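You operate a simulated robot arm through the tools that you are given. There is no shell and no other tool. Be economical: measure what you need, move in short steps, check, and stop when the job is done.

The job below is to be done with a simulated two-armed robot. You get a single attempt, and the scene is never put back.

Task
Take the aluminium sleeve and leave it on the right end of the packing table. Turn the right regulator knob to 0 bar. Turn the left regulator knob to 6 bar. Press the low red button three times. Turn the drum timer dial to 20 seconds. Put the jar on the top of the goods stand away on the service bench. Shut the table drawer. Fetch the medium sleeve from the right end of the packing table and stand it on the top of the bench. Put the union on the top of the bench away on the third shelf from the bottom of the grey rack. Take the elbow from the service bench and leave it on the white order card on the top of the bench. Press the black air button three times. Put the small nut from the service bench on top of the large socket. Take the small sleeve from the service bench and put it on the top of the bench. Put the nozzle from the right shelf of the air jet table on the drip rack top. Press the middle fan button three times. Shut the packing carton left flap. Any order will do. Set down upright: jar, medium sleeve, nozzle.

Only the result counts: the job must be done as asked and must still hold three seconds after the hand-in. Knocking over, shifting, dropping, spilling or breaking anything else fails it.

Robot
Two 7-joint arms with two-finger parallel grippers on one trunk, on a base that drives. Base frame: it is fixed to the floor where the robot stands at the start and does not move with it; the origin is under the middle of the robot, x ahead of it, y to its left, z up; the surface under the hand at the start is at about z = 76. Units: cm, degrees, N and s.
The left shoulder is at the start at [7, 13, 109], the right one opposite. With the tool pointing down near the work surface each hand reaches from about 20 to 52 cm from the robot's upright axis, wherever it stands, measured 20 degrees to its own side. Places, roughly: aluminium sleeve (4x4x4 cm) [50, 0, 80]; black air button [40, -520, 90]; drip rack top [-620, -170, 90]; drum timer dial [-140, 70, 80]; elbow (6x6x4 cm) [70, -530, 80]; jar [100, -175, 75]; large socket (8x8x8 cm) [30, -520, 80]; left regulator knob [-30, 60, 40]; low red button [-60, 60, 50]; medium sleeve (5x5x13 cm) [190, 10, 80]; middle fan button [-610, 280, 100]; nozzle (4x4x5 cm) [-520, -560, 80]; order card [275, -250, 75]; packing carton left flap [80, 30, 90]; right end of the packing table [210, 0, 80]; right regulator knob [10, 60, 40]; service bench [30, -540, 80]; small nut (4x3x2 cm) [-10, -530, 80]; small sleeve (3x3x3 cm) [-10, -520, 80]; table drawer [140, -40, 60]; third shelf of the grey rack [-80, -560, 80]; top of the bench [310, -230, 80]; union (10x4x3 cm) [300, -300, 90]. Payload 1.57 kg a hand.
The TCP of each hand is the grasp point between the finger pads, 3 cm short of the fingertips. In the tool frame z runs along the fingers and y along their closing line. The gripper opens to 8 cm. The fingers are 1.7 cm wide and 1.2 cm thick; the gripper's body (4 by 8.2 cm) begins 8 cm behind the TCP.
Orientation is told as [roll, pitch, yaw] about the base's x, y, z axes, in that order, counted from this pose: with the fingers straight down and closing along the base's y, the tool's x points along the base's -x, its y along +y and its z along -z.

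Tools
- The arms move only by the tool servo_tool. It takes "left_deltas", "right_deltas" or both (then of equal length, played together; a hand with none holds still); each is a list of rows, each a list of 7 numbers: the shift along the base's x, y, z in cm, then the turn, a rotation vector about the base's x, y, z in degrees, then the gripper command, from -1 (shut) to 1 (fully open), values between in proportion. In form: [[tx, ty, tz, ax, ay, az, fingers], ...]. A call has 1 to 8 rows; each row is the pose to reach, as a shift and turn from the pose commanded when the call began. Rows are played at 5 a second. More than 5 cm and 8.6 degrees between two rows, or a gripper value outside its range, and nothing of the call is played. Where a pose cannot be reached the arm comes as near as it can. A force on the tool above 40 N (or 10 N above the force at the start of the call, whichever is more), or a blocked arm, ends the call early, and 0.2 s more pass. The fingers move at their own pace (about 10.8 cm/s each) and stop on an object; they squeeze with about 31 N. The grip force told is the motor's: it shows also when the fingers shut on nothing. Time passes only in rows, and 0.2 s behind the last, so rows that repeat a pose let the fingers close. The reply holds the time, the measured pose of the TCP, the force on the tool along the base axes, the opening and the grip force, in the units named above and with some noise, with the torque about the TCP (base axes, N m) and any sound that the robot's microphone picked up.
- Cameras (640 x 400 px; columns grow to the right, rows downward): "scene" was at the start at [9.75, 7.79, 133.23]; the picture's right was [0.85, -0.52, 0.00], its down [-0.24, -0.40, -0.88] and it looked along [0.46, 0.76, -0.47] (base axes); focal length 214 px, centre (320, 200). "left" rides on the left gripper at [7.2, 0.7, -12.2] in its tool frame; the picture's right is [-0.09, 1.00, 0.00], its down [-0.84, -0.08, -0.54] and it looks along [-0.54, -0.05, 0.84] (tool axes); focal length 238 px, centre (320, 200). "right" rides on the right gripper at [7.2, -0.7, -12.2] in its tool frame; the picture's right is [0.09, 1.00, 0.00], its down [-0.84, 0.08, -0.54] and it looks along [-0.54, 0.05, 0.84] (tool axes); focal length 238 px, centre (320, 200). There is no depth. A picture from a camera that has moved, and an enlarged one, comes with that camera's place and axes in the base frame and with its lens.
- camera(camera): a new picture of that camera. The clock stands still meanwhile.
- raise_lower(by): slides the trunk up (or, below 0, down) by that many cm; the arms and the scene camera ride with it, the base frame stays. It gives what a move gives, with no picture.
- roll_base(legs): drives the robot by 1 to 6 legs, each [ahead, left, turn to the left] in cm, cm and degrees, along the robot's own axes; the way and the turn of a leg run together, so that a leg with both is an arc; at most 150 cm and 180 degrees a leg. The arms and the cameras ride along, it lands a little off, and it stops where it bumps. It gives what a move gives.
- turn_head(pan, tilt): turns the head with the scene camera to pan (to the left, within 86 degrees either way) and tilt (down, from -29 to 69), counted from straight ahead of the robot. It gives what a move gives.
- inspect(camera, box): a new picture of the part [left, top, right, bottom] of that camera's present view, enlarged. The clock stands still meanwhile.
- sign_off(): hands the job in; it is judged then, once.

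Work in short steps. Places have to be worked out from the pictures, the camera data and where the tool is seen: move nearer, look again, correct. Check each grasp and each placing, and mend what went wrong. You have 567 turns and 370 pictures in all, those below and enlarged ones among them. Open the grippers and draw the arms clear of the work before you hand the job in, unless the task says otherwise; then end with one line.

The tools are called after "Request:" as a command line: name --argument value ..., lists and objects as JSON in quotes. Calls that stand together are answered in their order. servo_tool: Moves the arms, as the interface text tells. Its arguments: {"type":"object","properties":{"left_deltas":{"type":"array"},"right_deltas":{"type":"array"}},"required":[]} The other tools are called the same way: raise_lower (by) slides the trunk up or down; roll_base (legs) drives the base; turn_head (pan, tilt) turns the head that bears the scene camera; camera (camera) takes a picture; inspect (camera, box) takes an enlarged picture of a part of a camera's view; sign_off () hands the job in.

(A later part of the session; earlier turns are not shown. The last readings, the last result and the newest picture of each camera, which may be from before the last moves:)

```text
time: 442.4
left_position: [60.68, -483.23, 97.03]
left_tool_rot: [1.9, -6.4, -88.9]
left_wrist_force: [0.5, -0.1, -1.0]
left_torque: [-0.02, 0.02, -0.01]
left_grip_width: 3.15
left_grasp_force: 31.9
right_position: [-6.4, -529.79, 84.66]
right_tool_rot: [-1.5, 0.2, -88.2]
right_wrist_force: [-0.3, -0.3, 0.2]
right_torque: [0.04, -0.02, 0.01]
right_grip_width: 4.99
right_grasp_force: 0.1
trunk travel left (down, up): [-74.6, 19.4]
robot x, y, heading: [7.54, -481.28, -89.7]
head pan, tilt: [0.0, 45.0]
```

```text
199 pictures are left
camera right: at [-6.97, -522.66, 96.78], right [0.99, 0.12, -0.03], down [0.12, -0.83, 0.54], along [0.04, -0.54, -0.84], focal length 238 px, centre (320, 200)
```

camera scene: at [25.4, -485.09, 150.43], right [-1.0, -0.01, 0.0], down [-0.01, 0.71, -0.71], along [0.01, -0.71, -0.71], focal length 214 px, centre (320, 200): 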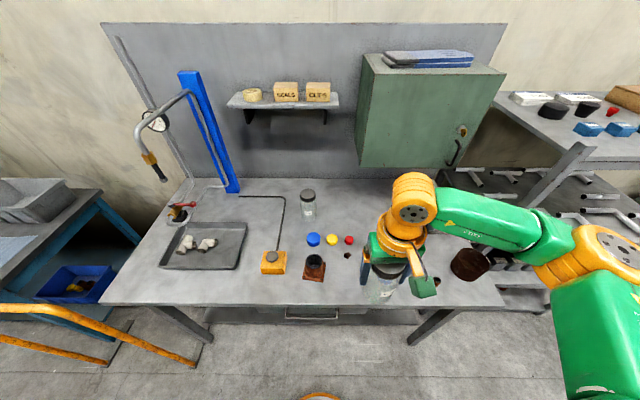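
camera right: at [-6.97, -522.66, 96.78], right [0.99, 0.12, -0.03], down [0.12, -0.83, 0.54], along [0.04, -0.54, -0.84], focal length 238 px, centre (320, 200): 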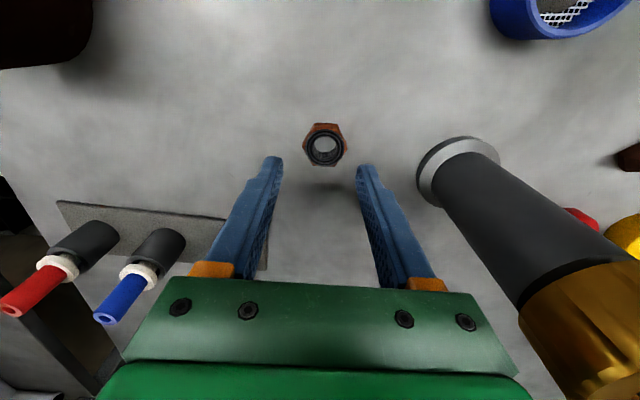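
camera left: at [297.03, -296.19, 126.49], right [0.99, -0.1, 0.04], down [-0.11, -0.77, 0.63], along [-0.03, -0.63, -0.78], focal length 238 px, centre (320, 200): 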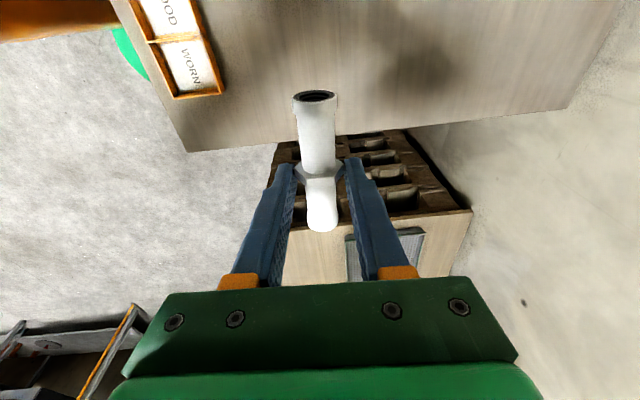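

Centred. Descend to the bench and close.

Request:
servo_tool --right_deltas '[[0, 0.1, -2, 0, 0, 0, 0.25], [0, 0.1, -4, 0, 0, 0, 0.25], [0, 0.1, -4.6, 0, 0, 0, 0.25], [0, 0.1, -4.6, 0, 0, 0, -1], [0, 0.1, -4.6, 0, 0, 0, -1], [0, 0.1, -4.6, 0, 0, 0, -1]]'

Request:
servo_tool --right_deltas '[[0, 0, 4, 0, 0, 0, -1], [0, 0, 8, 0, 0, 0, -1], [0, 0, 13, 0, 0, 0, -1], [0, 3, 17, 0, 0, 0, -1]]'

Request:
camera --camera "right"

```text
time: 442.9
left_position: [60.81, -483.05, 96.9]
left_tool_rot: [1.9, -6.7, -89.1]
left_wrist_force: [0.7, -2.4, -0.5]
left_torque: [0.1, 0.0, 0.0]
left_grip_width: 3.16
left_grasp_force: 31.4
right_position: [-6.31, -529.42, 83.02]
right_tool_rot: [-1.0, -0.1, -88.1]
right_wrist_force: [-0.8, 16.3, 19.5]
right_torque: [0.58, -0.65, 0.52]
right_grip_width: 4.95
right_grasp_force: 0.0
right hand out of reach, approached as far as the arm can: row 2
trunk travel left (down, up): [-74.6, 19.4]
robot x, y, heading: [7.36, -480.76, -89.3]
head pan, tilt: [0.0, 45.0]
stopped in row 2 (right hand): the force on the tool passed its limit at 58 N (the readings are from after the stop); the commanded pose is now the measured one
```

```text
time: 443.9
left_position: [60.54, -483.07, 97.04]
left_tool_rot: [1.9, -6.6, -89.0]
left_wrist_force: [-0.8, 0.6, -0.2]
left_torque: [-0.05, -0.01, -0.03]
left_grip_width: 3.16
left_grasp_force: 31.1
right_position: [-6.32, -526.54, 99.86]
right_tool_rot: [-1.1, -0.2, -88.2]
right_wrist_force: [-0.3, 0.5, -0.5]
right_torque: [-0.02, -0.01, -0.01]
right_grip_width: 0.0
right_grasp_force: 21.6
trunk travel left (down, up): [-74.6, 19.4]
robot x, y, heading: [7.72, -481.26, -89.4]
head pan, tilt: [0.0, 45.0]
```

```text
198 pictures are left
camera right: at [-7.01, -519.36, 112.0], right [0.99, 0.12, -0.02], down [0.11, -0.83, 0.54], along [0.05, -0.54, -0.84], focal length 238 px, centre (320, 200)
```

right: 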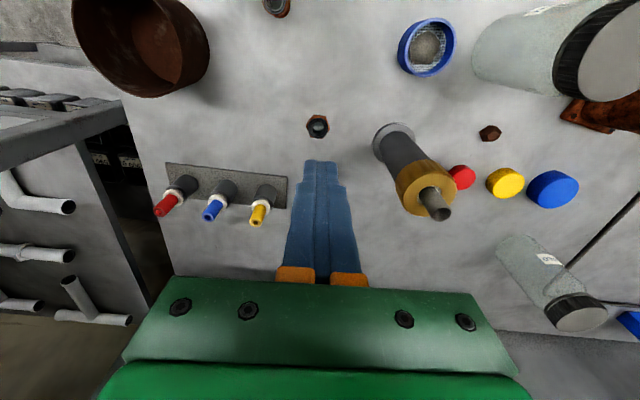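

The fingertips touched the bench at z≈80, so the bench top is 80 and the nut is at (-6.7,-528.4). I retry with z=83.3.

Request:
servo_tool --right_deltas '[[-0.4, -1.9, -4, 0, 0, 0, 0.25], [-0.4, -1.9, -8, 0, 0, 0, 0.25], [-0.4, -1.9, -12, 0, 0, 0, 0.25], [-0.4, -1.9, -16.4, 0, 0, 0, 0.25], [-0.4, -1.9, -16.4, 0, 0, 0, -1], [-0.4, -1.9, -16.4, 0, 0, 0, -1], [-0.4, -1.9, -16.4, 0, 0, 0, -1]]'

Request:
servo_tool --right_deltas '[[0, 0, 4, 0, 0, 0, -1], [0, 0, 8, 0, 0, 0, -1], [0, 0, 13, 0, 0, 0, -1], [0, 2, 17, 0, 0, 0, -1]]'

Request:
camera --camera "right"

```text
time: 445.5
left_position: [60.65, -483.37, 96.9]
left_tool_rot: [1.9, -6.5, -89.2]
left_wrist_force: [-0.3, -0.1, -0.7]
left_torque: [0.02, -0.01, 0.01]
left_grip_width: 3.17
left_grasp_force: 31.2
right_position: [-6.8, -528.92, 83.38]
right_tool_rot: [-1.2, -0.1, -88.2]
right_wrist_force: [-0.1, 0.0, 1.2]
right_torque: [-0.04, 0.01, -0.01]
right_grip_width: 2.7
right_grasp_force: 31.1
trunk travel left (down, up): [-74.6, 19.4]
robot x, y, heading: [7.46, -481.04, -89.5]
head pan, tilt: [0.0, 45.0]
```

```text
time: 446.5
left_position: [60.6, -483.21, 97.01]
left_tool_rot: [2.0, -6.6, -89.2]
left_wrist_force: [-0.8, 0.3, -0.9]
left_torque: [0.0, 0.04, 0.0]
left_grip_width: 3.17
left_grasp_force: 31.6
right_position: [-7.09, -526.32, 100.74]
right_tool_rot: [-1.2, -0.2, -88.2]
right_wrist_force: [-0.3, 0.2, 0.0]
right_torque: [-0.02, 0.0, 0.04]
right_grip_width: 2.71
right_grasp_force: 31.1
trunk travel left (down, up): [-74.6, 19.4]
robot x, y, heading: [7.64, -481.45, -89.4]
head pan, tilt: [0.0, 45.0]
```

```text
197 pictures are left
camera right: at [-7.84, -519.26, 112.87], right [0.99, 0.12, -0.02], down [0.12, -0.83, 0.54], along [0.05, -0.54, -0.84], focal length 238 px, centre (320, 200)
```

right: 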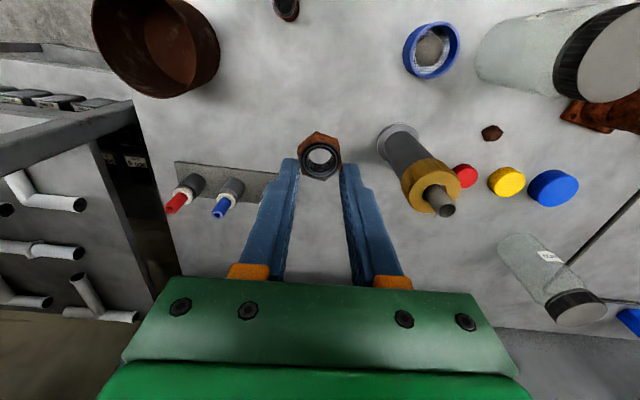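

Nut held. Now I look at the large socket closely: drive left 30 cm so the hand comes over it.

Request:
raise_lower --by 8

Request:
roll_base --legs '[[0, 33, 0]]'

Request:
camera --camera "right"

```text
time: 447.6
left_position: [60.64, -483.45, 104.9]
left_tool_rot: [2.0, -6.6, -89.1]
left_wrist_force: [0.4, -0.7, -1.5]
left_torque: [0.0, 0.0, -0.02]
left_grip_width: 3.21
left_grasp_force: 31.2
right_position: [-7.15, -526.55, 108.69]
right_tool_rot: [-1.3, 0.0, -88.2]
right_wrist_force: [1.0, -0.4, -0.8]
right_torque: [0.02, 0.0, -0.02]
right_grip_width: 2.73
right_grasp_force: 30.6
trunk travel left (down, up): [-82.6, 11.4]
robot x, y, heading: [7.46, -480.69, -89.4]
head pan, tilt: [0.0, 45.0]
```

```text
time: 449.8
left_position: [93.49, -483.3, 104.99]
left_tool_rot: [2.1, -6.5, -89.4]
left_wrist_force: [0.0, -0.4, -0.3]
left_torque: [0.03, 0.01, 0.02]
left_grip_width: 3.2
left_grasp_force: 31.3
right_position: [25.59, -526.22, 108.55]
right_tool_rot: [-0.9, -0.1, -88.5]
right_wrist_force: [0.2, 0.4, -0.9]
right_torque: [0.0, -0.02, 0.01]
right_grip_width: 2.69
right_grasp_force: 31.2
trunk travel left (down, up): [-82.6, 11.4]
robot x, y, heading: [40.89, -480.63, -89.9]
head pan, tilt: [0.0, 45.0]
```

```text
196 pictures are left
camera right: at [24.93, -519.08, 120.74], right [0.99, 0.12, -0.02], down [0.11, -0.83, 0.54], along [0.05, -0.54, -0.84], focal length 238 px, centre (320, 200)
```

right: 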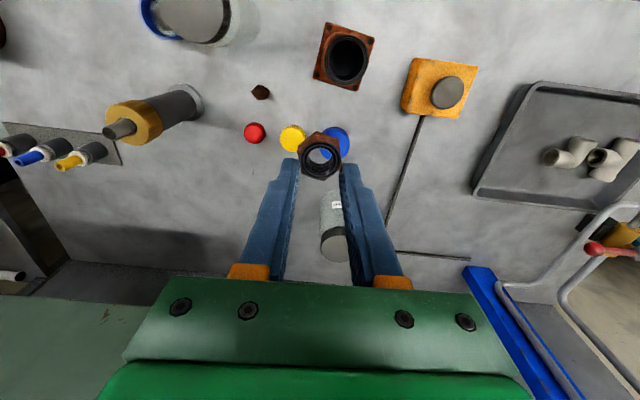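

Request:
inspect --camera "right" --box '[290, 0, 490, 125]'

```text
3.20 times, centred on (390, 62) of right
camera zoom: at [24.93, -519.08, 120.74], right [0.99, 0.12, -0.02], down [0.11, -0.83, 0.54], along [0.05, -0.54, -0.84], focal length 763 px, centre (96, 640)
```

zoom: 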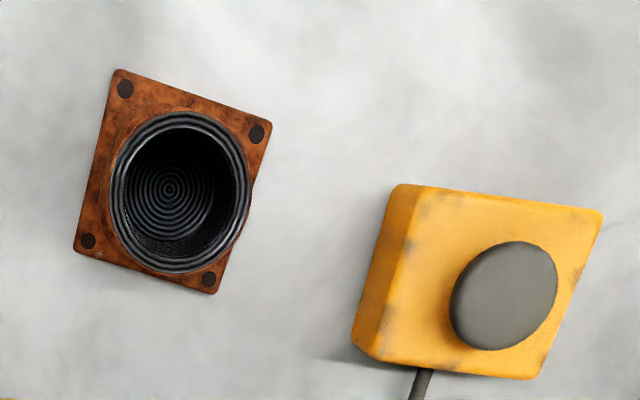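

The socket's opening (~4 cm) is wider than the nut (2.7–3.1), so I test with the nut over the centre whether it is supported there. Socket axis at (27.7,-520.3); I lower slowly.

Request:
servo_tool --right_deltas '[[1.2, 2.5, -3, 0, 0, 0, -1], [2.3, 4.9, -6, 0, 0, 0, -1], [2.3, 4.9, -10, 0, 0, 0, -1], [2.3, 4.9, -14, 0, 0, 0, -1]]'

Request:
camera --camera "right"

```text
time: 450.8
left_position: [93.75, -483.48, 104.99]
left_tool_rot: [1.9, -6.5, -89.3]
left_wrist_force: [-0.3, -0.6, -1.2]
left_torque: [0.0, 0.0, -0.02]
left_grip_width: 3.18
left_grasp_force: 31.3
right_position: [27.46, -521.09, 94.61]
right_tool_rot: [-1.0, -0.1, -88.5]
right_wrist_force: [-0.1, -1.1, -0.6]
right_torque: [-0.04, -0.03, 0.01]
right_grip_width: 2.71
right_grasp_force: 31.3
trunk travel left (down, up): [-82.6, 11.4]
robot x, y, heading: [40.95, -480.48, -89.9]
head pan, tilt: [0.0, 45.0]
```

```text
194 pictures are left
camera right: at [26.98, -514.09, 106.66], right [0.99, 0.12, -0.02], down [0.11, -0.83, 0.54], along [0.05, -0.54, -0.84], focal length 238 px, centre (320, 200)
```

right: 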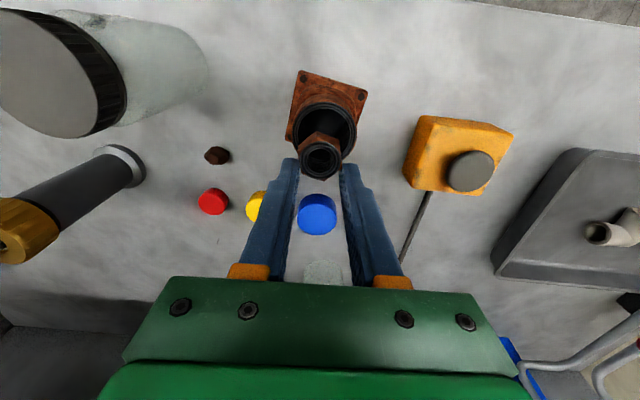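

Nut is centred over the socket. Lower by small steps, watching the force.

Request:
servo_tool --right_deltas '[[0.3, 0, -1, 0, 0, 0, -1], [0.3, 0, -2, 0, 0, 0, -1], [0.3, 0, -3, 0, 0, 0, -1], [0.3, 0, -4, 0, 0, 0, -1], [0.3, 0, -5, 0, 0, 0, -1], [0.3, 0, -6, 0, 0, 0, -1]]'

Request:
camera --camera "right"

```text
time: 452.1
left_position: [93.78, -482.86, 105.01]
left_tool_rot: [1.9, -6.7, -89.4]
left_wrist_force: [-0.6, 0.1, -0.7]
left_torque: [0.01, -0.02, 0.01]
left_grip_width: 3.19
left_grasp_force: 30.6
right_position: [28.38, -521.02, 90.11]
right_tool_rot: [-0.9, -0.9, -88.6]
right_wrist_force: [-2.4, 7.0, 18.6]
right_torque: [0.44, -0.23, 0.1]
right_grip_width: 2.64
right_grasp_force: 31.4
trunk travel left (down, up): [-82.6, 11.4]
robot x, y, heading: [40.74, -481.08, -89.8]
head pan, tilt: [0.0, 45.0]
stopped in row 6 (right hand): the force on the tool passed its limit at 54 N (the readings are from after the stop); the commanded pose is now the measured one
```

```text
193 pictures are left
camera right: at [27.68, -513.82, 102.13], right [0.99, 0.12, -0.02], down [0.11, -0.83, 0.55], along [0.05, -0.55, -0.83], focal length 238 px, centre (320, 200)
```

right: 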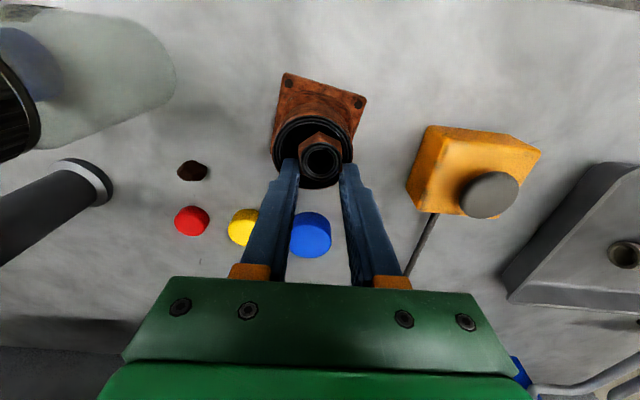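

I can't tell whether the hollow is real; dropping the nut inside would be unrecoverable. I park the nut on the bench at (33.5,-513.5) and probe the opening with closed fingers.

Request:
servo_tool --right_deltas '[[0, 0, 4, 0, 0, 0, -1], [2.5, 3, 5, 0, 0, 0, -1], [5.3, 6.5, 5, 0, 0, 0, -1], [5.3, 6.5, 1, 0, 0, 0, -1], [5.3, 6.5, -3, 0, 0, 0, -1], [5.3, 6.5, -6.2, 0, 0, 0, -1]]'

Request:
servo_tool --right_deltas '[[0, 0, -0.4, 0, 0, 0, -0.1], [0, 0, -0.4, 0, 0, 0, 0.3], [0, 0, 4, 0, 0, 0, 0.3], [0, 0, 8, 0, 0, 0, -1], [-2.8, -3, 9, 0, 0, 0, -1], [-5.6, -6, 9, 0, 0, 0, -1]]'

Request:
camera --camera "right"

```text
time: 453.5
left_position: [93.73, -483.35, 104.98]
left_tool_rot: [2.0, -6.4, -89.4]
left_wrist_force: [0.0, 0.7, 0.3]
left_torque: [0.02, 0.0, -0.02]
left_grip_width: 3.17
left_grasp_force: 31.3
right_position: [33.85, -514.99, 84.03]
right_tool_rot: [-0.9, -0.8, -88.6]
right_wrist_force: [0.2, 0.7, -0.5]
right_torque: [0.01, -0.02, -0.01]
right_grip_width: 2.64
right_grasp_force: 31.4
trunk travel left (down, up): [-82.6, 11.4]
robot x, y, heading: [40.67, -480.66, -89.7]
head pan, tilt: [0.0, 45.0]
```

```text
time: 454.9
left_position: [93.61, -483.33, 105.08]
left_tool_rot: [2.0, -6.4, -89.3]
left_wrist_force: [-0.6, -0.1, -1.8]
left_torque: [-0.01, -0.02, 0.0]
left_grip_width: 3.18
left_grasp_force: 30.6
right_position: [27.99, -520.92, 92.36]
right_tool_rot: [-0.9, -0.6, -88.5]
right_wrist_force: [-0.4, -0.7, 0.6]
right_torque: [0.03, -0.02, -0.01]
right_grip_width: 0.02
right_grasp_force: 21.3
trunk travel left (down, up): [-82.6, 11.4]
robot x, y, heading: [40.89, -480.92, -89.5]
head pan, tilt: [0.0, 45.0]
```

```text
192 pictures are left
camera right: at [27.25, -513.64, 104.46], right [0.99, 0.12, -0.02], down [0.11, -0.83, 0.55], along [0.05, -0.55, -0.84], focal length 238 px, centre (320, 200)
```

right: 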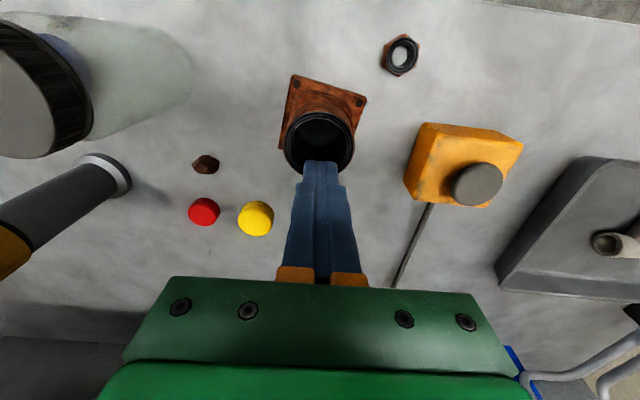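

Now probe: centre over the hole and lower.

Request:
servo_tool --right_deltas '[[-0.3, 1, 0, 0, 0, 0, -1], [-0.3, 1, -1.5, 0, 0, 0, -1], [-0.3, 1, -3, 0, 0, 0, -1], [-0.3, 1, -4.5, 0, 0, 0, -1], [-0.3, 1, -6, 0, 0, 0, -1]]'

```text
time: 455.8
left_position: [93.72, -483.03, 104.94]
left_tool_rot: [1.8, -6.8, -89.4]
left_wrist_force: [-0.4, -0.2, -0.3]
left_torque: [0.02, 0.0, 0.03]
left_grip_width: 3.17
left_grasp_force: 31.2
right_position: [27.79, -519.76, 89.92]
right_tool_rot: [-0.8, -1.0, -88.4]
right_wrist_force: [-2.0, 10.1, 19.9]
right_torque: [0.8, -0.19, 0.13]
right_grip_width: 0.0
right_grasp_force: 20.9
trunk travel left (down, up): [-82.6, 11.4]
robot x, y, heading: [40.95, -480.52, -89.8]
head pan, tilt: [0.0, 45.0]
stopped in row 4 (right hand): the force on the tool passed its limit at 53 N (the readings are from after the stop); the commanded pose is now the measured one
```

Contact at the rim height in the middle: the socket's top is solid, so the nut will rest on it. I fetch the nut again from (33.5,-513.7).

Request:
servo_tool --right_deltas '[[0, 0, 4, 0, 0, 0, -1], [2.8, 3, 5, 0, 0, 0, 0.25], [5.7, 6, 5, 0, 0, 0, 0.25], [5.7, 6, 1, 0, 0, 0, 0.25], [5.7, 6, -3, 0, 0, 0, 0.25], [5.7, 6, -6.5, 0, 0, 0, 0.25], [5.7, 6, -6.5, 0, 0, 0, -1], [5.7, 6, -6.5, 0, 0, 0, -1]]'

Request:
servo_tool --right_deltas '[[0, 0, 0, 0, 0, 0, -1], [0, 0, 4, 0, 0, 0, -1], [0, 0, 8, 0, 0, 0, -1], [0, 0, 11, 0, 0, 0, -1]]'

Request:
camera --camera "right"

```text
time: 457.6
left_position: [93.78, -483.49, 104.95]
left_tool_rot: [2.0, -6.5, -89.4]
left_wrist_force: [0.1, 0.9, -0.4]
left_torque: [-0.01, 0.04, 0.0]
left_grip_width: 3.16
left_grasp_force: 31.4
right_position: [33.41, -513.87, 83.46]
right_tool_rot: [-0.8, -0.9, -88.5]
right_wrist_force: [-0.1, -0.1, 1.5]
right_torque: [0.01, -0.02, -0.06]
right_grip_width: 2.6
right_grasp_force: 31.6
trunk travel left (down, up): [-82.6, 11.4]
robot x, y, heading: [40.75, -481.36, -89.7]
head pan, tilt: [0.0, 45.0]
```

```text
time: 458.6
left_position: [93.77, -483.41, 104.93]
left_tool_rot: [1.9, -6.4, -89.4]
left_wrist_force: [0.2, 0.3, -1.1]
left_torque: [0.02, 0.0, -0.04]
left_grip_width: 3.17
left_grasp_force: 30.7
right_position: [33.57, -514.17, 94.44]
right_tool_rot: [-0.9, -0.9, -88.5]
right_wrist_force: [0.1, 0.1, -1.1]
right_torque: [0.02, 0.01, -0.01]
right_grip_width: 2.6
right_grasp_force: 30.9
trunk travel left (down, up): [-82.6, 11.4]
robot x, y, heading: [40.91, -480.86, -89.6]
head pan, tilt: [0.0, 45.0]
```

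```text
191 pictures are left
camera right: at [32.73, -506.85, 106.51], right [0.99, 0.12, -0.02], down [0.11, -0.83, 0.55], along [0.05, -0.55, -0.83], focal length 238 px, centre (320, 200)
```

right: 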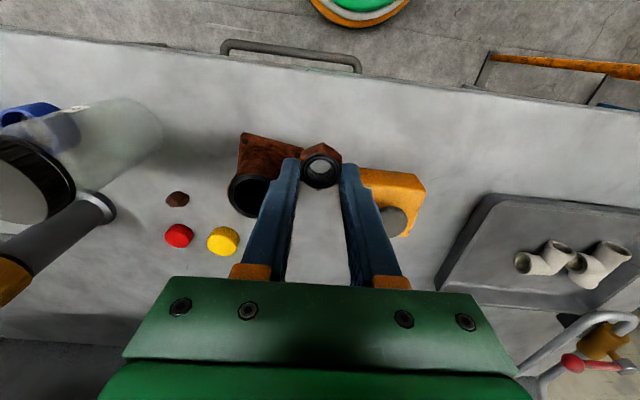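

Nut held again. I place it at the socket's centre: over, down to z≈90.4, release.

Request:
servo_tool --right_deltas '[[-2.8, -3.1, 0, 0, 0, 0, -1], [-5.6, -6.3, 0, 0, 0, 0, -1], [-5.6, -6.3, -2, 0, 0, 0, -1], [-5.6, -6.3, -3.5, 0, 0, 0, -1], [-5.6, -6.3, -4, 0, 0, 0, -1]]'

Request:
camera --camera "right"

```text
time: 459.8
left_position: [93.7, -483.3, 105.07]
left_tool_rot: [1.8, -6.5, -89.4]
left_wrist_force: [0.2, 0.0, -0.3]
left_torque: [-0.03, -0.03, -0.01]
left_grip_width: 3.16
left_grasp_force: 31.3
right_position: [27.73, -520.42, 90.32]
right_tool_rot: [-0.8, -1.1, -88.5]
right_wrist_force: [0.0, -1.5, 4.8]
right_torque: [-0.01, -0.03, -0.01]
right_grip_width: 2.62
right_grasp_force: 31.5
trunk travel left (down, up): [-82.6, 11.4]
robot x, y, heading: [40.6, -480.67, -89.5]
head pan, tilt: [0.0, 45.0]
```

```text
190 pictures are left
camera right: at [27.03, -513.11, 102.46], right [0.99, 0.12, -0.02], down [0.11, -0.82, 0.56], along [0.05, -0.55, -0.83], focal length 238 px, centre (320, 200)
```

right: 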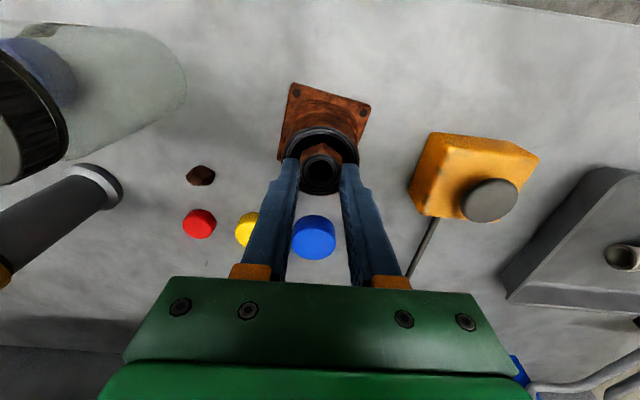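

In contact and centred. Open and lift.

Request:
servo_tool --right_deltas '[[0, 0, 0, 0, 0, 0, -0.2], [0, 0, 0, 0, 0, 0, 0.1], [0, 0, 3, 0, 0, 0, 0.1], [0, 0, 7, 0, 0, 0, 0.1]]'

Request:
camera --camera "right"

```text
time: 460.8
left_position: [93.75, -483.41, 105.0]
left_tool_rot: [2.0, -6.5, -89.4]
left_wrist_force: [0.2, -0.2, -1.2]
left_torque: [-0.02, -0.02, 0.03]
left_grip_width: 3.16
left_grasp_force: 31.6
right_position: [27.85, -520.39, 97.68]
right_tool_rot: [-0.8, -0.8, -88.3]
right_wrist_force: [0.0, 0.3, -0.8]
right_torque: [-0.04, 0.04, 0.01]
right_grip_width: 4.38
right_grasp_force: 0.0
trunk travel left (down, up): [-82.6, 11.4]
robot x, y, heading: [41.21, -480.73, -89.7]
head pan, tilt: [0.0, 45.0]
```

```text
189 pictures are left
camera right: at [27.18, -513.15, 109.68], right [0.99, 0.12, -0.02], down [0.11, -0.83, 0.55], along [0.05, -0.55, -0.83], focal length 238 px, centre (320, 200)
```

right: 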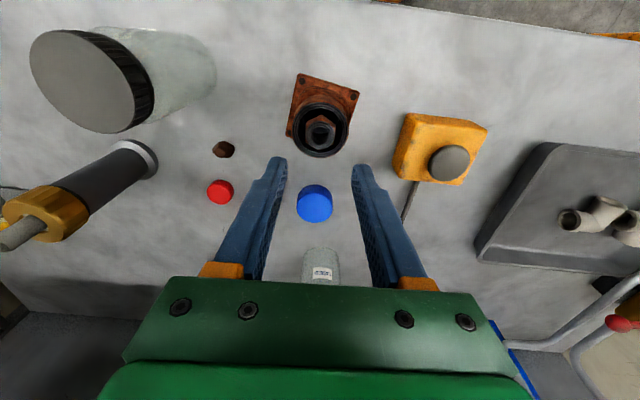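

Nut rests on the socket. Next the black air button at about (41,-522): close fingers, move over and press down.

Request:
servo_tool --right_deltas '[[0, 0, 2, 0, 0, 0, -1], [4.5, -0.5, 2, 0, 0, 0, -1], [9, -1, 2, 0, 0, 0, -1], [13.2, -1.5, 2, 0, 0, 0, -1], [13.2, -1.5, 0, 0, 0, 0, -1]]'

Request:
camera --camera "right"

```text
time: 462.0
left_position: [93.67, -483.38, 105.08]
left_tool_rot: [2.0, -6.5, -89.5]
left_wrist_force: [0.2, -0.7, -1.2]
left_torque: [0.02, -0.04, 0.01]
left_grip_width: 3.13
left_grasp_force: 31.0
right_position: [41.36, -521.71, 97.44]
right_tool_rot: [-0.8, -0.9, -88.3]
right_wrist_force: [-0.2, -0.1, -0.2]
right_torque: [-0.01, 0.01, 0.01]
right_grip_width: 0.02
right_grasp_force: 21.8
trunk travel left (down, up): [-82.6, 11.4]
robot x, y, heading: [40.88, -480.62, -89.7]
head pan, tilt: [0.0, 45.0]
```

```text
188 pictures are left
camera right: at [40.64, -514.41, 109.46], right [0.99, 0.12, -0.02], down [0.11, -0.83, 0.55], along [0.05, -0.55, -0.83], focal length 238 px, centre (320, 200)
```

right: 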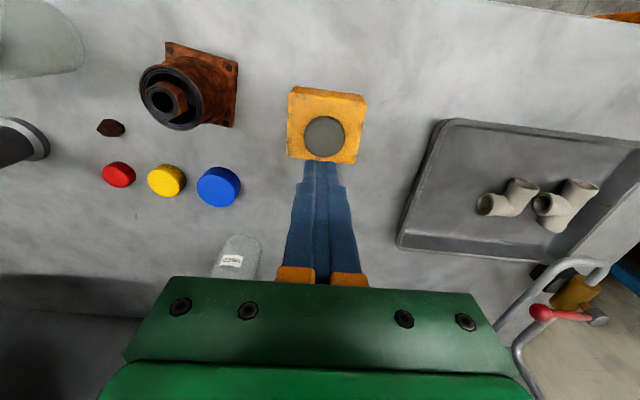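

Aligned over the button. Press down slowly to find contact.

Request:
servo_tool --right_deltas '[[0.1, -0.2, -3, 0, 0, 0, -1], [0.1, -0.2, -6, 0, 0, 0, -1], [0.1, -0.2, -7.5, 0, 0, 0, -1], [0.1, -0.2, -9, 0, 0, 0, -1], [0.1, -0.2, -10, 0, 0, 0, -1], [0.1, -0.2, -11, 0, 0, 0, -1]]'

```text
time: 463.1
left_position: [93.74, -482.84, 105.08]
left_tool_rot: [2.0, -6.8, -89.6]
left_wrist_force: [0.1, -0.4, -1.1]
left_torque: [0.03, 0.01, 0.0]
left_grip_width: 3.11
left_grasp_force: 31.0
right_position: [40.98, -521.93, 88.73]
right_tool_rot: [-0.7, -1.8, -88.6]
right_wrist_force: [-3.7, 6.6, 29.9]
right_torque: [0.38, -0.01, 0.01]
right_grip_width: 0.02
right_grasp_force: 21.6
trunk travel left (down, up): [-82.6, 11.4]
robot x, y, heading: [41.14, -480.45, -89.9]
head pan, tilt: [0.0, 45.0]
heard: click
stopped in row 5 (right hand): the force on the tool passed its limit at 48 N (the readings are from after the stop); the commanded pose is now the measured one
```

A click: press one. I lift 3 cm and press again.

Request:
servo_tool --right_deltas '[[0, 0, 2, 0, 0, 0, -1], [0, 0, 3.5, 0, 0, 0, -1], [0, 0, 3.5, 0, 0, 0, -1], [0, 0, 1.5, 0, 0, 0, -1], [0, 0, 0.3, 0, 0, 0, -1], [0, 0, -0.3, 0, 0, 0, -1], [0, 0, -0.8, 0, 0, 0, -1]]'

```text
time: 464.5
left_position: [93.55, -482.96, 105.09]
left_tool_rot: [2.0, -6.7, -89.5]
left_wrist_force: [0.6, -0.2, -1.0]
left_torque: [-0.04, -0.02, 0.01]
left_grip_width: 3.17
left_grasp_force: 30.9
right_position: [41.03, -522.35, 88.87]
right_tool_rot: [-0.4, -2.6, -88.6]
right_wrist_force: [-3.1, 1.9, 25.5]
right_torque: [0.2, 0.05, 0.17]
right_grip_width: 0.0
right_grasp_force: 20.9
trunk travel left (down, up): [-82.6, 11.4]
robot x, y, heading: [40.73, -480.42, -90.0]
head pan, tilt: [0.0, 45.0]
heard: click
stopped in row 7 (right hand): the force on the tool passed its limit at 48 N (the readings are from after the stop); the commanded pose is now the measured one
```

Second click. Once more.

Request:
servo_tool --right_deltas '[[0, 0, 2, 0, 0, 0, -1], [0, 0, 3.5, 0, 0, 0, -1], [0, 0, 3.5, 0, 0, 0, -1], [0, 0, 1.5, 0, 0, 0, -1], [0, 0, 0.3, 0, 0, 0, -1], [0, 0, -0.3, 0, 0, 0, -1], [0, 0, -0.8, 0, 0, 0, -1]]'

Request:
servo_tool --right_deltas '[[0, 0, 3, 0, 0, 0, -1], [0, 0, 7, 0, 0, 0, -1], [0, 0, 11, 0, 0, 0, -1], [0, 0, 15, 0, 0, 0, -1]]'

```text
time: 465.9
left_position: [93.63, -483.01, 105.04]
left_tool_rot: [2.0, -6.7, -89.5]
left_wrist_force: [0.3, -0.6, -0.3]
left_torque: [0.0, 0.01, 0.01]
left_grip_width: 3.16
left_grasp_force: 31.1
right_position: [41.16, -522.71, 88.77]
right_tool_rot: [-0.3, -3.0, -88.6]
right_wrist_force: [-2.7, 3.0, 26.6]
right_torque: [0.28, 0.06, 0.11]
right_grip_width: 0.0
right_grasp_force: 21.2
trunk travel left (down, up): [-82.6, 11.4]
robot x, y, heading: [41.09, -481.04, -89.6]
head pan, tilt: [0.0, 45.0]
heard: click
stopped in row 6 (right hand): the force on the tool passed its limit at 47 N (the readings are from after the stop); the commanded pose is now the measured one
```

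```text
time: 466.9
left_position: [93.7, -483.45, 104.97]
left_tool_rot: [1.9, -6.6, -89.4]
left_wrist_force: [-0.1, 0.7, -1.0]
left_torque: [-0.02, -0.03, 0.0]
left_grip_width: 3.16
left_grasp_force: 30.8
right_position: [41.37, -523.22, 103.51]
right_tool_rot: [-0.4, -2.6, -88.6]
right_wrist_force: [0.5, -0.3, 0.3]
right_torque: [-0.01, 0.01, 0.01]
right_grip_width: 0.0
right_grasp_force: 21.0
trunk travel left (down, up): [-82.6, 11.4]
robot x, y, heading: [40.81, -480.99, -89.7]
head pan, tilt: [0.0, 45.0]
```

Three clicks heard. Next the elbow in the tray at about (67,-528): drive left 27 cm and look.

Request:
roll_base --legs '[[0, 27, 0]]'

Request:
camera --camera "right"

```text
time: 468.8
left_position: [120.21, -483.2, 105.06]
left_tool_rot: [2.0, -6.5, -89.4]
left_wrist_force: [0.9, 0.8, -0.3]
left_torque: [-0.03, 0.0, -0.02]
left_grip_width: 3.11
left_grasp_force: 30.7
right_position: [67.79, -523.08, 103.57]
right_tool_rot: [-0.3, -2.8, -88.7]
right_wrist_force: [-0.7, 0.1, 0.2]
right_torque: [0.01, -0.01, -0.02]
right_grip_width: 0.0
right_grasp_force: 21.1
trunk travel left (down, up): [-82.6, 11.4]
robot x, y, heading: [67.57, -480.91, -89.7]
head pan, tilt: [0.0, 45.0]
```

```text
187 pictures are left
camera right: at [67.06, -515.37, 115.29], right [0.99, 0.12, -0.01], down [0.1, -0.81, 0.58], along [0.06, -0.58, -0.81], focal length 238 px, centre (320, 200)
```

right: 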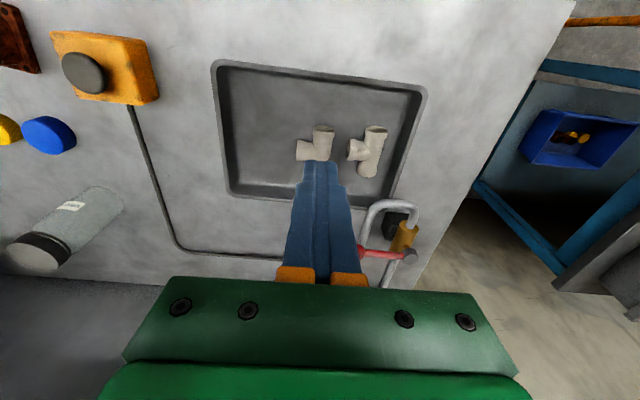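

Zoom on the elbow.

Request:
inspect --camera "right" --box '[260, 90, 420, 190]'

```text
4.00 times, centred on (340, 140) of right
camera zoom: at [67.06, -515.37, 115.29], right [0.99, 0.12, -0.01], down [0.1, -0.81, 0.58], along [0.06, -0.58, -0.81], focal length 953 px, centre (240, 440)
```

zoom: 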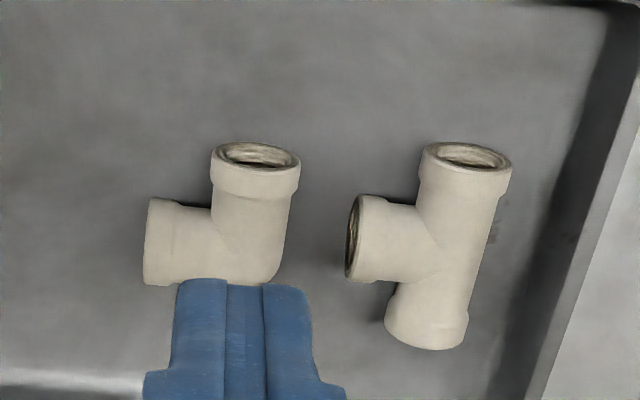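

The elbow's free arm (axis along y, opening near y≈-526.8) can be gripped across x at about (68.7,-527.2). I go down with a 4.5 cm opening.

Request:
servo_tool --right_deltas '[[0.5, -2, -3, 0, 0, 0, 0.125], [0.9, -4.1, -6, 0, 0, 0, 0.125], [0.9, -4.1, -10, 0, 0, 0, 0.125], [0.9, -4.1, -13.5, 0, 0, 0, 0.125]]'

Request:
camera --camera "right"

```text
time: 469.8
left_position: [120.29, -483.35, 104.98]
left_tool_rot: [2.0, -6.4, -89.5]
left_wrist_force: [-0.2, -0.2, 0.2]
left_torque: [0.01, 0.01, 0.0]
left_grip_width: 3.12
left_grasp_force: 31.4
right_position: [66.63, -525.88, 88.78]
right_tool_rot: [-0.4, -2.4, -88.6]
right_wrist_force: [-0.7, 0.3, 0.1]
right_torque: [0.0, -0.04, -0.02]
right_grip_width: 4.5
right_grasp_force: 0.1
right hand out of reach, approached as far as the arm can: row 2, 3, 4
trunk travel left (down, up): [-82.6, 11.4]
robot x, y, heading: [67.51, -480.83, -89.8]
head pan, tilt: [0.0, 45.0]
```

```text
185 pictures are left
camera right: at [65.92, -518.4, 100.69], right [0.99, 0.12, -0.01], down [0.1, -0.81, 0.58], along [0.06, -0.57, -0.82], focal length 238 px, centre (320, 200)
```

right: 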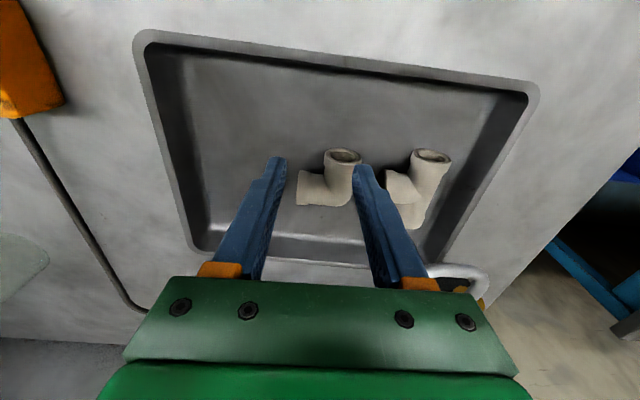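

The hand is at the edge of its lateral reach; I raise it, move the base 12 cm left, and bring the hand back.

Request:
servo_tool --right_deltas '[[0, 1, 4.5, 0, 0, 0, 0.125], [0, 2, 9, 0, 0, 0, 0.125]]'

Request:
roll_base --legs '[[1, 12, 0]]'

Request:
servo_tool --right_deltas '[[-3.3, -1, 0, 0, 0, 0, 0.125], [-6.6, -2, 0, 0, 0, 0, 0.125], [-10, -2.5, -1, 0, 0, 0, 0.125]]'

Request:
camera --camera "right"

```text
time: 470.4
left_position: [120.3, -483.3, 105.03]
left_tool_rot: [2.1, -6.4, -89.5]
left_wrist_force: [-1.1, 0.5, -1.1]
left_torque: [0.02, 0.0, 0.0]
left_grip_width: 3.15
left_grasp_force: 31.4
right_position: [66.53, -523.79, 98.37]
right_tool_rot: [-0.3, -2.8, -88.9]
right_wrist_force: [0.0, -0.1, -0.1]
right_torque: [-0.02, -0.02, -0.01]
right_grip_width: 4.52
right_grasp_force: 0.0
right hand out of reach, approached as far as the arm can: row 1
trunk travel left (down, up): [-82.6, 11.4]
robot x, y, heading: [67.13, -480.54, -89.7]
head pan, tilt: [0.0, 45.0]
```

```text
time: 471.7
left_position: [132.15, -484.12, 105.15]
left_tool_rot: [2.1, -6.5, -89.4]
left_wrist_force: [-0.6, -0.8, -0.3]
left_torque: [-0.01, -0.03, -0.01]
left_grip_width: 3.14
left_grasp_force: 30.7
right_position: [78.61, -524.71, 98.28]
right_tool_rot: [-0.2, -2.7, -88.6]
right_wrist_force: [-0.7, -1.0, -0.2]
right_torque: [0.02, 0.01, 0.01]
right_grip_width: 4.48
right_grasp_force: 0.2
trunk travel left (down, up): [-82.6, 11.4]
robot x, y, heading: [79.24, -481.85, -89.6]
head pan, tilt: [0.0, 45.0]
```

```text
time: 472.5
left_position: [132.92, -483.66, 104.68]
left_tool_rot: [1.4, -6.6, -89.2]
left_wrist_force: [0.4, -0.4, -0.8]
left_torque: [-0.02, 0.04, -0.01]
left_grip_width: 3.12
left_grasp_force: 30.9
right_position: [70.92, -527.06, 97.94]
right_tool_rot: [-0.4, -3.0, -87.5]
right_wrist_force: [-0.8, 0.0, -0.4]
right_torque: [-0.01, 0.05, 0.01]
right_grip_width: 4.49
right_grasp_force: 0.1
trunk travel left (down, up): [-82.6, 11.4]
robot x, y, heading: [79.68, -481.49, -89.4]
head pan, tilt: [0.0, 45.0]
stopped in row 3 (right hand): the force on the tool passed its limit at 43 N (the readings are from after the stop); the commanded pose is now the measured one
```

```text
184 pictures are left
camera right: at [70.01, -519.47, 109.73], right [0.99, 0.13, -0.01], down [0.12, -0.8, 0.58], along [0.07, -0.58, -0.81], focal length 238 px, centre (320, 200)
```

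right: 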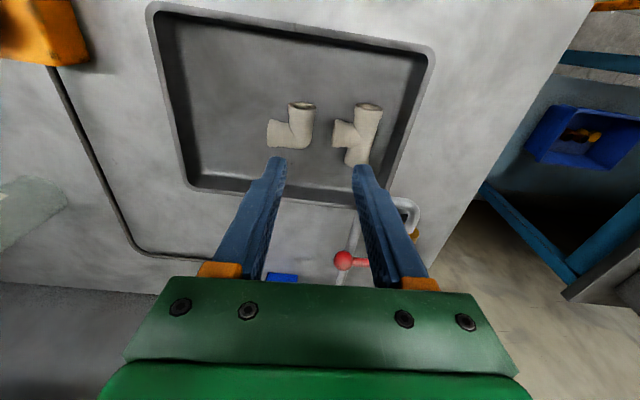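

I touched something: a pipe with a nozzle hangs over the tray region. I back off to the right (+x) and look.

Request:
servo_tool --right_deltas '[[3, 1, 0, 0, 0, 0, 0.125], [5, 3, 0, 0, 0, 0, 0.125]]'

Request:
turn_head --pan -8 --tilt 40

Request:
camera --camera "scene"

```text
time: 473.1
left_position: [132.58, -483.94, 104.86]
left_tool_rot: [1.9, -6.5, -89.4]
left_wrist_force: [0.4, -0.3, -0.2]
left_torque: [-0.01, 0.0, 0.01]
left_grip_width: 3.13
left_grasp_force: 30.7
right_position: [75.71, -524.2, 97.8]
right_tool_rot: [-0.1, -2.9, -87.7]
right_wrist_force: [0.5, 0.2, 0.0]
right_torque: [0.05, 0.01, -0.01]
right_grip_width: 4.51
right_grasp_force: 0.0
trunk travel left (down, up): [-82.6, 11.4]
robot x, y, heading: [79.05, -481.59, -89.6]
head pan, tilt: [0.0, 45.0]
```

```text
time: 473.8
left_position: [132.53, -484.02, 105.03]
left_tool_rot: [1.9, -6.5, -89.2]
left_wrist_force: [0.0, -0.1, -1.1]
left_torque: [0.0, -0.01, 0.01]
left_grip_width: 3.1
left_grasp_force: 31.1
right_position: [75.43, -524.43, 97.62]
right_tool_rot: [-0.1, -2.8, -87.7]
right_wrist_force: [-0.7, 0.2, 0.1]
right_torque: [-0.02, 0.02, 0.02]
right_grip_width: 4.51
right_grasp_force: 0.2
trunk travel left (down, up): [-82.6, 11.4]
robot x, y, heading: [79.51, -481.94, -89.7]
head pan, tilt: [-8.0, 40.0]
```

```text
183 pictures are left
camera scene: at [78.43, -495.12, 141.15], right [-0.99, 0.13, 0.0], down [0.08, 0.64, -0.77], along [-0.1, -0.76, -0.64], focal length 214 px, centre (320, 200)
```

scene: 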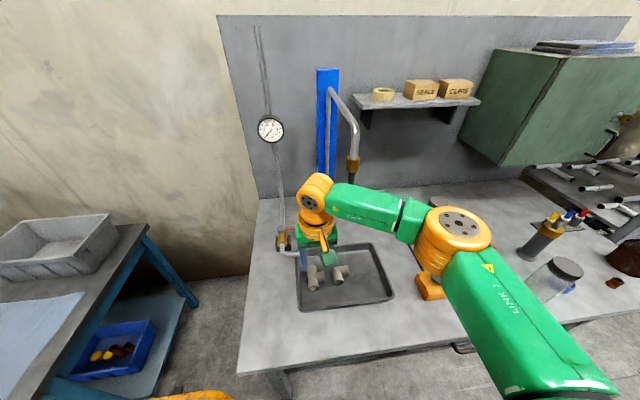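

The hanging nozzle (67.7,-529, ~116) is right above the elbow, so a vertical wrist can't be there. I back off and tilt the right tool 45° forward instead.

Request:
servo_tool --right_deltas '[[0, 3, 1, -7.5, 0, 0, 0.125], [0, 6, 1, -15, 0, 0, 0.125], [0, 8, 1, -22.5, 0, 0, 0.125], [-1, 10, 0, -30, 0, 0, 0.125], [-3, 10, -1, -37.5, 0, 0, 0.125], [-5, 10, -2, -45, 0, 0, 0.125]]'

Request:
camera --camera "right"

Request:
camera --camera "scene"

```text
time: 475.2
left_position: [132.31, -484.08, 105.08]
left_tool_rot: [1.9, -6.4, -89.3]
left_wrist_force: [-0.4, -0.4, -0.8]
left_torque: [0.0, -0.02, -0.04]
left_grip_width: 3.1
left_grasp_force: 31.2
right_position: [71.03, -515.03, 95.06]
right_tool_rot: [-2.5, -47.8, -86.6]
right_wrist_force: [0.3, 0.0, 0.1]
right_torque: [-0.04, -0.01, -0.02]
right_grip_width: 4.49
right_grasp_force: 0.0
right hand out of reach, approached as far as the arm can: row 6
trunk travel left (down, up): [-82.6, 11.4]
robot x, y, heading: [79.61, -481.84, -89.5]
head pan, tilt: [-8.0, 40.0]
```

```text
182 pictures are left
camera right: at [70.01, -501.3, 97.86], right [0.99, 0.09, -0.1], down [0.11, -0.16, 0.98], along [0.07, -0.98, -0.17], focal length 238 px, centre (320, 200)
```

right: 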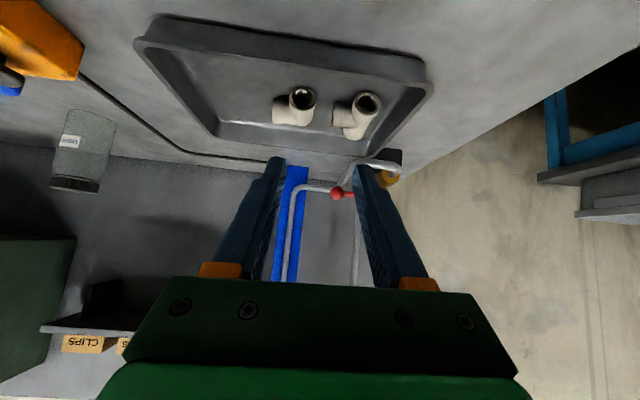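

```text
181 pictures are left
camera scene: at [78.34, -495.18, 141.15], right [-0.99, 0.13, 0.0], down [0.08, 0.64, -0.77], along [-0.1, -0.76, -0.64], focal length 214 px, centre (320, 200)
```

scene: 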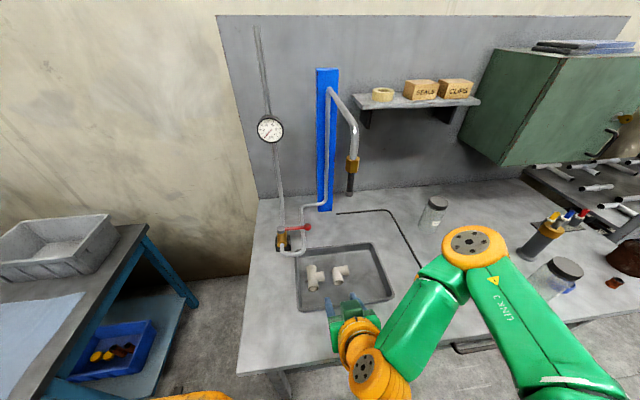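

Elbow's arm end refined to (68.6,-527.1,81.4). I approach along the tilted tool axis.

Request:
servo_tool --right_deltas '[[-1.5, -1.5, -1.6, 0, 0, 0, 0.125], [-2.4, -4.5, -5, 0, 0, 0, 0.125], [-2.4, -7.5, -8.3, 0, 0, 0, 0.125]]'

Request:
camera --camera "right"

```text
time: 476.0
left_position: [132.47, -484.13, 104.92]
left_tool_rot: [1.9, -6.4, -89.3]
left_wrist_force: [0.3, -0.6, -1.0]
left_torque: [0.01, 0.01, 0.02]
left_grip_width: 3.12
left_grasp_force: 31.2
right_position: [69.51, -523.1, 87.38]
right_tool_rot: [-3.0, -47.5, -86.4]
right_wrist_force: [0.4, -0.4, -0.1]
right_torque: [0.01, 0.0, 0.0]
right_grip_width: 4.49
right_grasp_force: 0.0
right hand out of reach, approached as far as the arm can: row 3
trunk travel left (down, up): [-82.6, 11.4]
robot x, y, heading: [79.45, -482.0, -89.7]
head pan, tilt: [-8.0, 40.0]
```

```text
180 pictures are left
camera right: at [68.58, -509.31, 90.22], right [0.99, 0.09, -0.1], down [0.11, -0.16, 0.98], along [0.07, -0.98, -0.17], focal length 238 px, centre (320, 200)
```

right: 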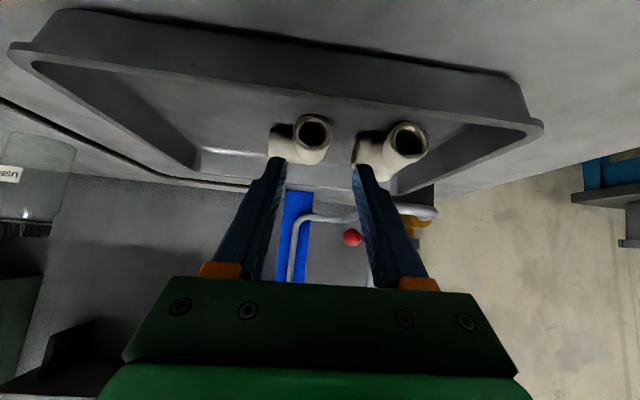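

Reach limit; I use the base (2.5 ahead, 0.9 right) and trunk (−3.8) for the last centimetres.

Request:
roll_base --legs '[[2.5, -0.9, 0]]'

Request:
raise_lower --by -3.6

Request:
camera --camera "right"

```text
time: 476.8
left_position: [131.74, -486.07, 104.77]
left_tool_rot: [1.7, -6.8, -89.3]
left_wrist_force: [0.5, 0.0, -0.2]
left_torque: [-0.04, 0.03, -0.04]
left_grip_width: 3.11
left_grasp_force: 31.3
right_position: [68.73, -524.98, 87.61]
right_tool_rot: [-3.1, -47.8, -86.4]
right_wrist_force: [0.1, 0.7, 0.5]
right_torque: [-0.02, 0.03, 0.03]
right_grip_width: 4.5
right_grasp_force: 0.0
trunk travel left (down, up): [-82.6, 11.4]
robot x, y, heading: [78.44, -484.37, -89.6]
head pan, tilt: [-8.0, 40.0]
```

```text
time: 477.6
left_position: [131.55, -486.54, 101.36]
left_tool_rot: [1.9, -6.4, -89.4]
left_wrist_force: [-0.3, -0.5, 0.0]
left_torque: [0.0, 0.0, -0.01]
left_grip_width: 3.1
left_grasp_force: 30.7
right_position: [68.62, -525.38, 83.56]
right_tool_rot: [-2.7, -47.5, -86.5]
right_wrist_force: [0.2, -0.5, 0.4]
right_torque: [-0.01, 0.02, -0.01]
right_grip_width: 4.46
right_grasp_force: 0.0
trunk travel left (down, up): [-79.0, 15.0]
robot x, y, heading: [78.85, -484.32, -89.6]
head pan, tilt: [-8.0, 40.0]
```

```text
179 pictures are left
camera right: at [67.65, -511.68, 86.64], right [0.99, 0.09, -0.1], down [0.11, -0.16, 0.98], along [0.07, -0.98, -0.17], focal length 238 px, centre (320, 200)
```

right: 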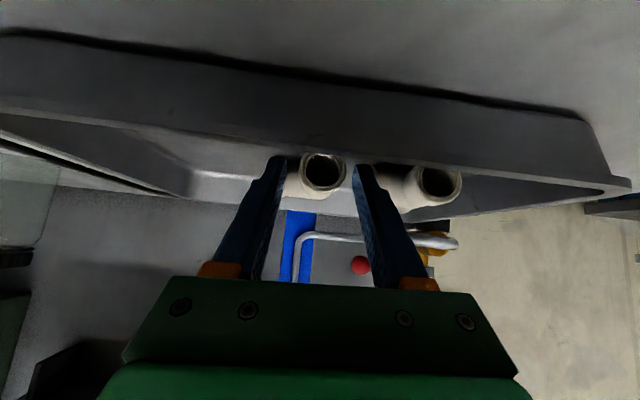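

Well placed. I advance 0.4 cm and close.

Request:
servo_tool --right_deltas '[[0, -0.4, -0.3, 0, 0, 0, 0.125], [0, -0.4, -0.3, 0, 0, 0, -1], [0, -0.4, -0.3, 0, 0, 0, -1], [0, -0.4, -0.3, 0, 0, 0, -1]]'

Request:
raise_lower --by 6

Request:
camera --camera "right"

```text
time: 478.6
left_position: [131.65, -486.41, 101.36]
left_tool_rot: [1.9, -6.6, -89.3]
left_wrist_force: [-0.2, -0.1, -0.6]
left_torque: [-0.02, 0.01, -0.01]
left_grip_width: 3.11
left_grasp_force: 30.9
right_position: [68.59, -525.72, 83.57]
right_tool_rot: [-2.9, -47.5, -86.5]
right_wrist_force: [0.7, 0.3, 1.3]
right_torque: [0.07, -0.04, 0.07]
right_grip_width: 3.07
right_grasp_force: 31.0
trunk travel left (down, up): [-79.0, 15.0]
robot x, y, heading: [78.37, -484.0, -89.4]
head pan, tilt: [-8.0, 40.0]
```

```text
time: 479.6
left_position: [131.57, -486.61, 107.42]
left_tool_rot: [1.9, -6.4, -89.3]
left_wrist_force: [-0.2, -0.3, -0.2]
left_torque: [-0.03, -0.02, 0.01]
left_grip_width: 3.09
left_grasp_force: 30.7
right_position: [68.51, -525.84, 89.44]
right_tool_rot: [-2.8, -47.6, -86.4]
right_wrist_force: [-0.3, -0.6, -2.5]
right_torque: [0.08, -0.03, 0.0]
right_grip_width: 3.11
right_grasp_force: 31.7
trunk travel left (down, up): [-85.0, 9.0]
robot x, y, heading: [78.29, -484.32, -89.7]
head pan, tilt: [-8.0, 40.0]
```

```text
178 pictures are left
camera right: at [67.64, -512.1, 92.38], right [0.99, 0.09, -0.1], down [0.11, -0.16, 0.98], along [0.07, -0.98, -0.17], focal length 238 px, centre (320, 200)
```

right: 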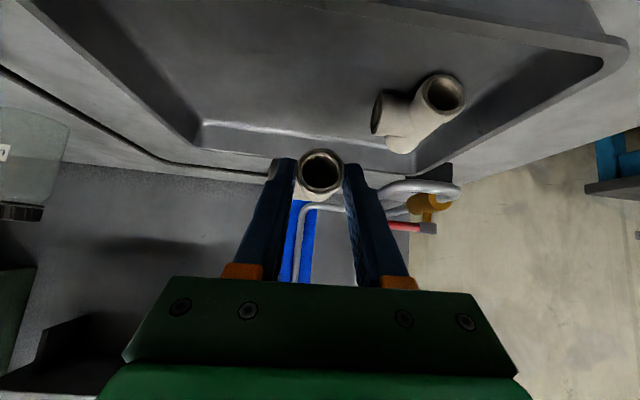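

Elbow held. I back away and drive to the rack with the union: x≈-98, y≈-450, and look.

Request:
roll_base --legs '[[-34, 0, 0], [0, -150, 0], [0, -26, 0]]'

Request:
turn_head --pan 10 --tilt 30

Request:
camera --camera "scene"

```text
time: 490.2
left_position: [-43.19, -452.95, 107.19]
left_tool_rot: [1.8, -6.4, -89.5]
left_wrist_force: [1.1, 0.0, -1.2]
left_torque: [0.01, 0.0, 0.0]
left_grip_width: 3.01
left_grasp_force: 31.0
right_position: [-106.41, -491.83, 89.45]
right_tool_rot: [-3.0, -47.5, -86.7]
right_wrist_force: [0.7, 0.1, -3.6]
right_torque: [0.07, -0.04, -0.01]
right_grip_width: 3.08
right_grasp_force: 31.5
trunk travel left (down, up): [-85.0, 9.0]
robot x, y, heading: [-96.75, -449.84, -89.7]
head pan, tilt: [-8.0, 40.0]
```

```text
time: 491.1
left_position: [-43.57, -452.93, 107.43]
left_tool_rot: [1.9, -6.4, -89.6]
left_wrist_force: [-1.0, -0.2, -1.0]
left_torque: [0.0, -0.02, 0.01]
left_grip_width: 2.77
left_grasp_force: 30.8
right_position: [-106.66, -491.86, 89.4]
right_tool_rot: [-2.8, -47.5, -86.8]
right_wrist_force: [-0.5, -0.2, -2.0]
right_torque: [0.08, -0.01, 0.02]
right_grip_width: 3.09
right_grasp_force: 31.2
trunk travel left (down, up): [-85.0, 9.0]
robot x, y, heading: [-96.31, -450.23, -89.7]
head pan, tilt: [10.0, 30.0]
```

```text
177 pictures are left
camera scene: at [-94.85, -464.2, 145.08], right [-0.98, -0.17, 0.0], down [-0.09, 0.49, -0.87], along [0.15, -0.85, -0.5], focal length 214 px, centre (320, 200)
```

scene: 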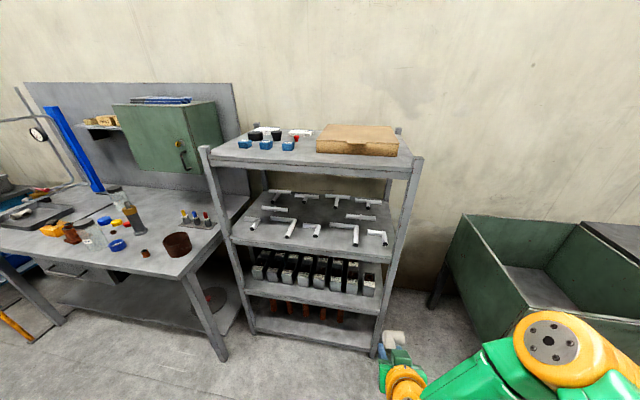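

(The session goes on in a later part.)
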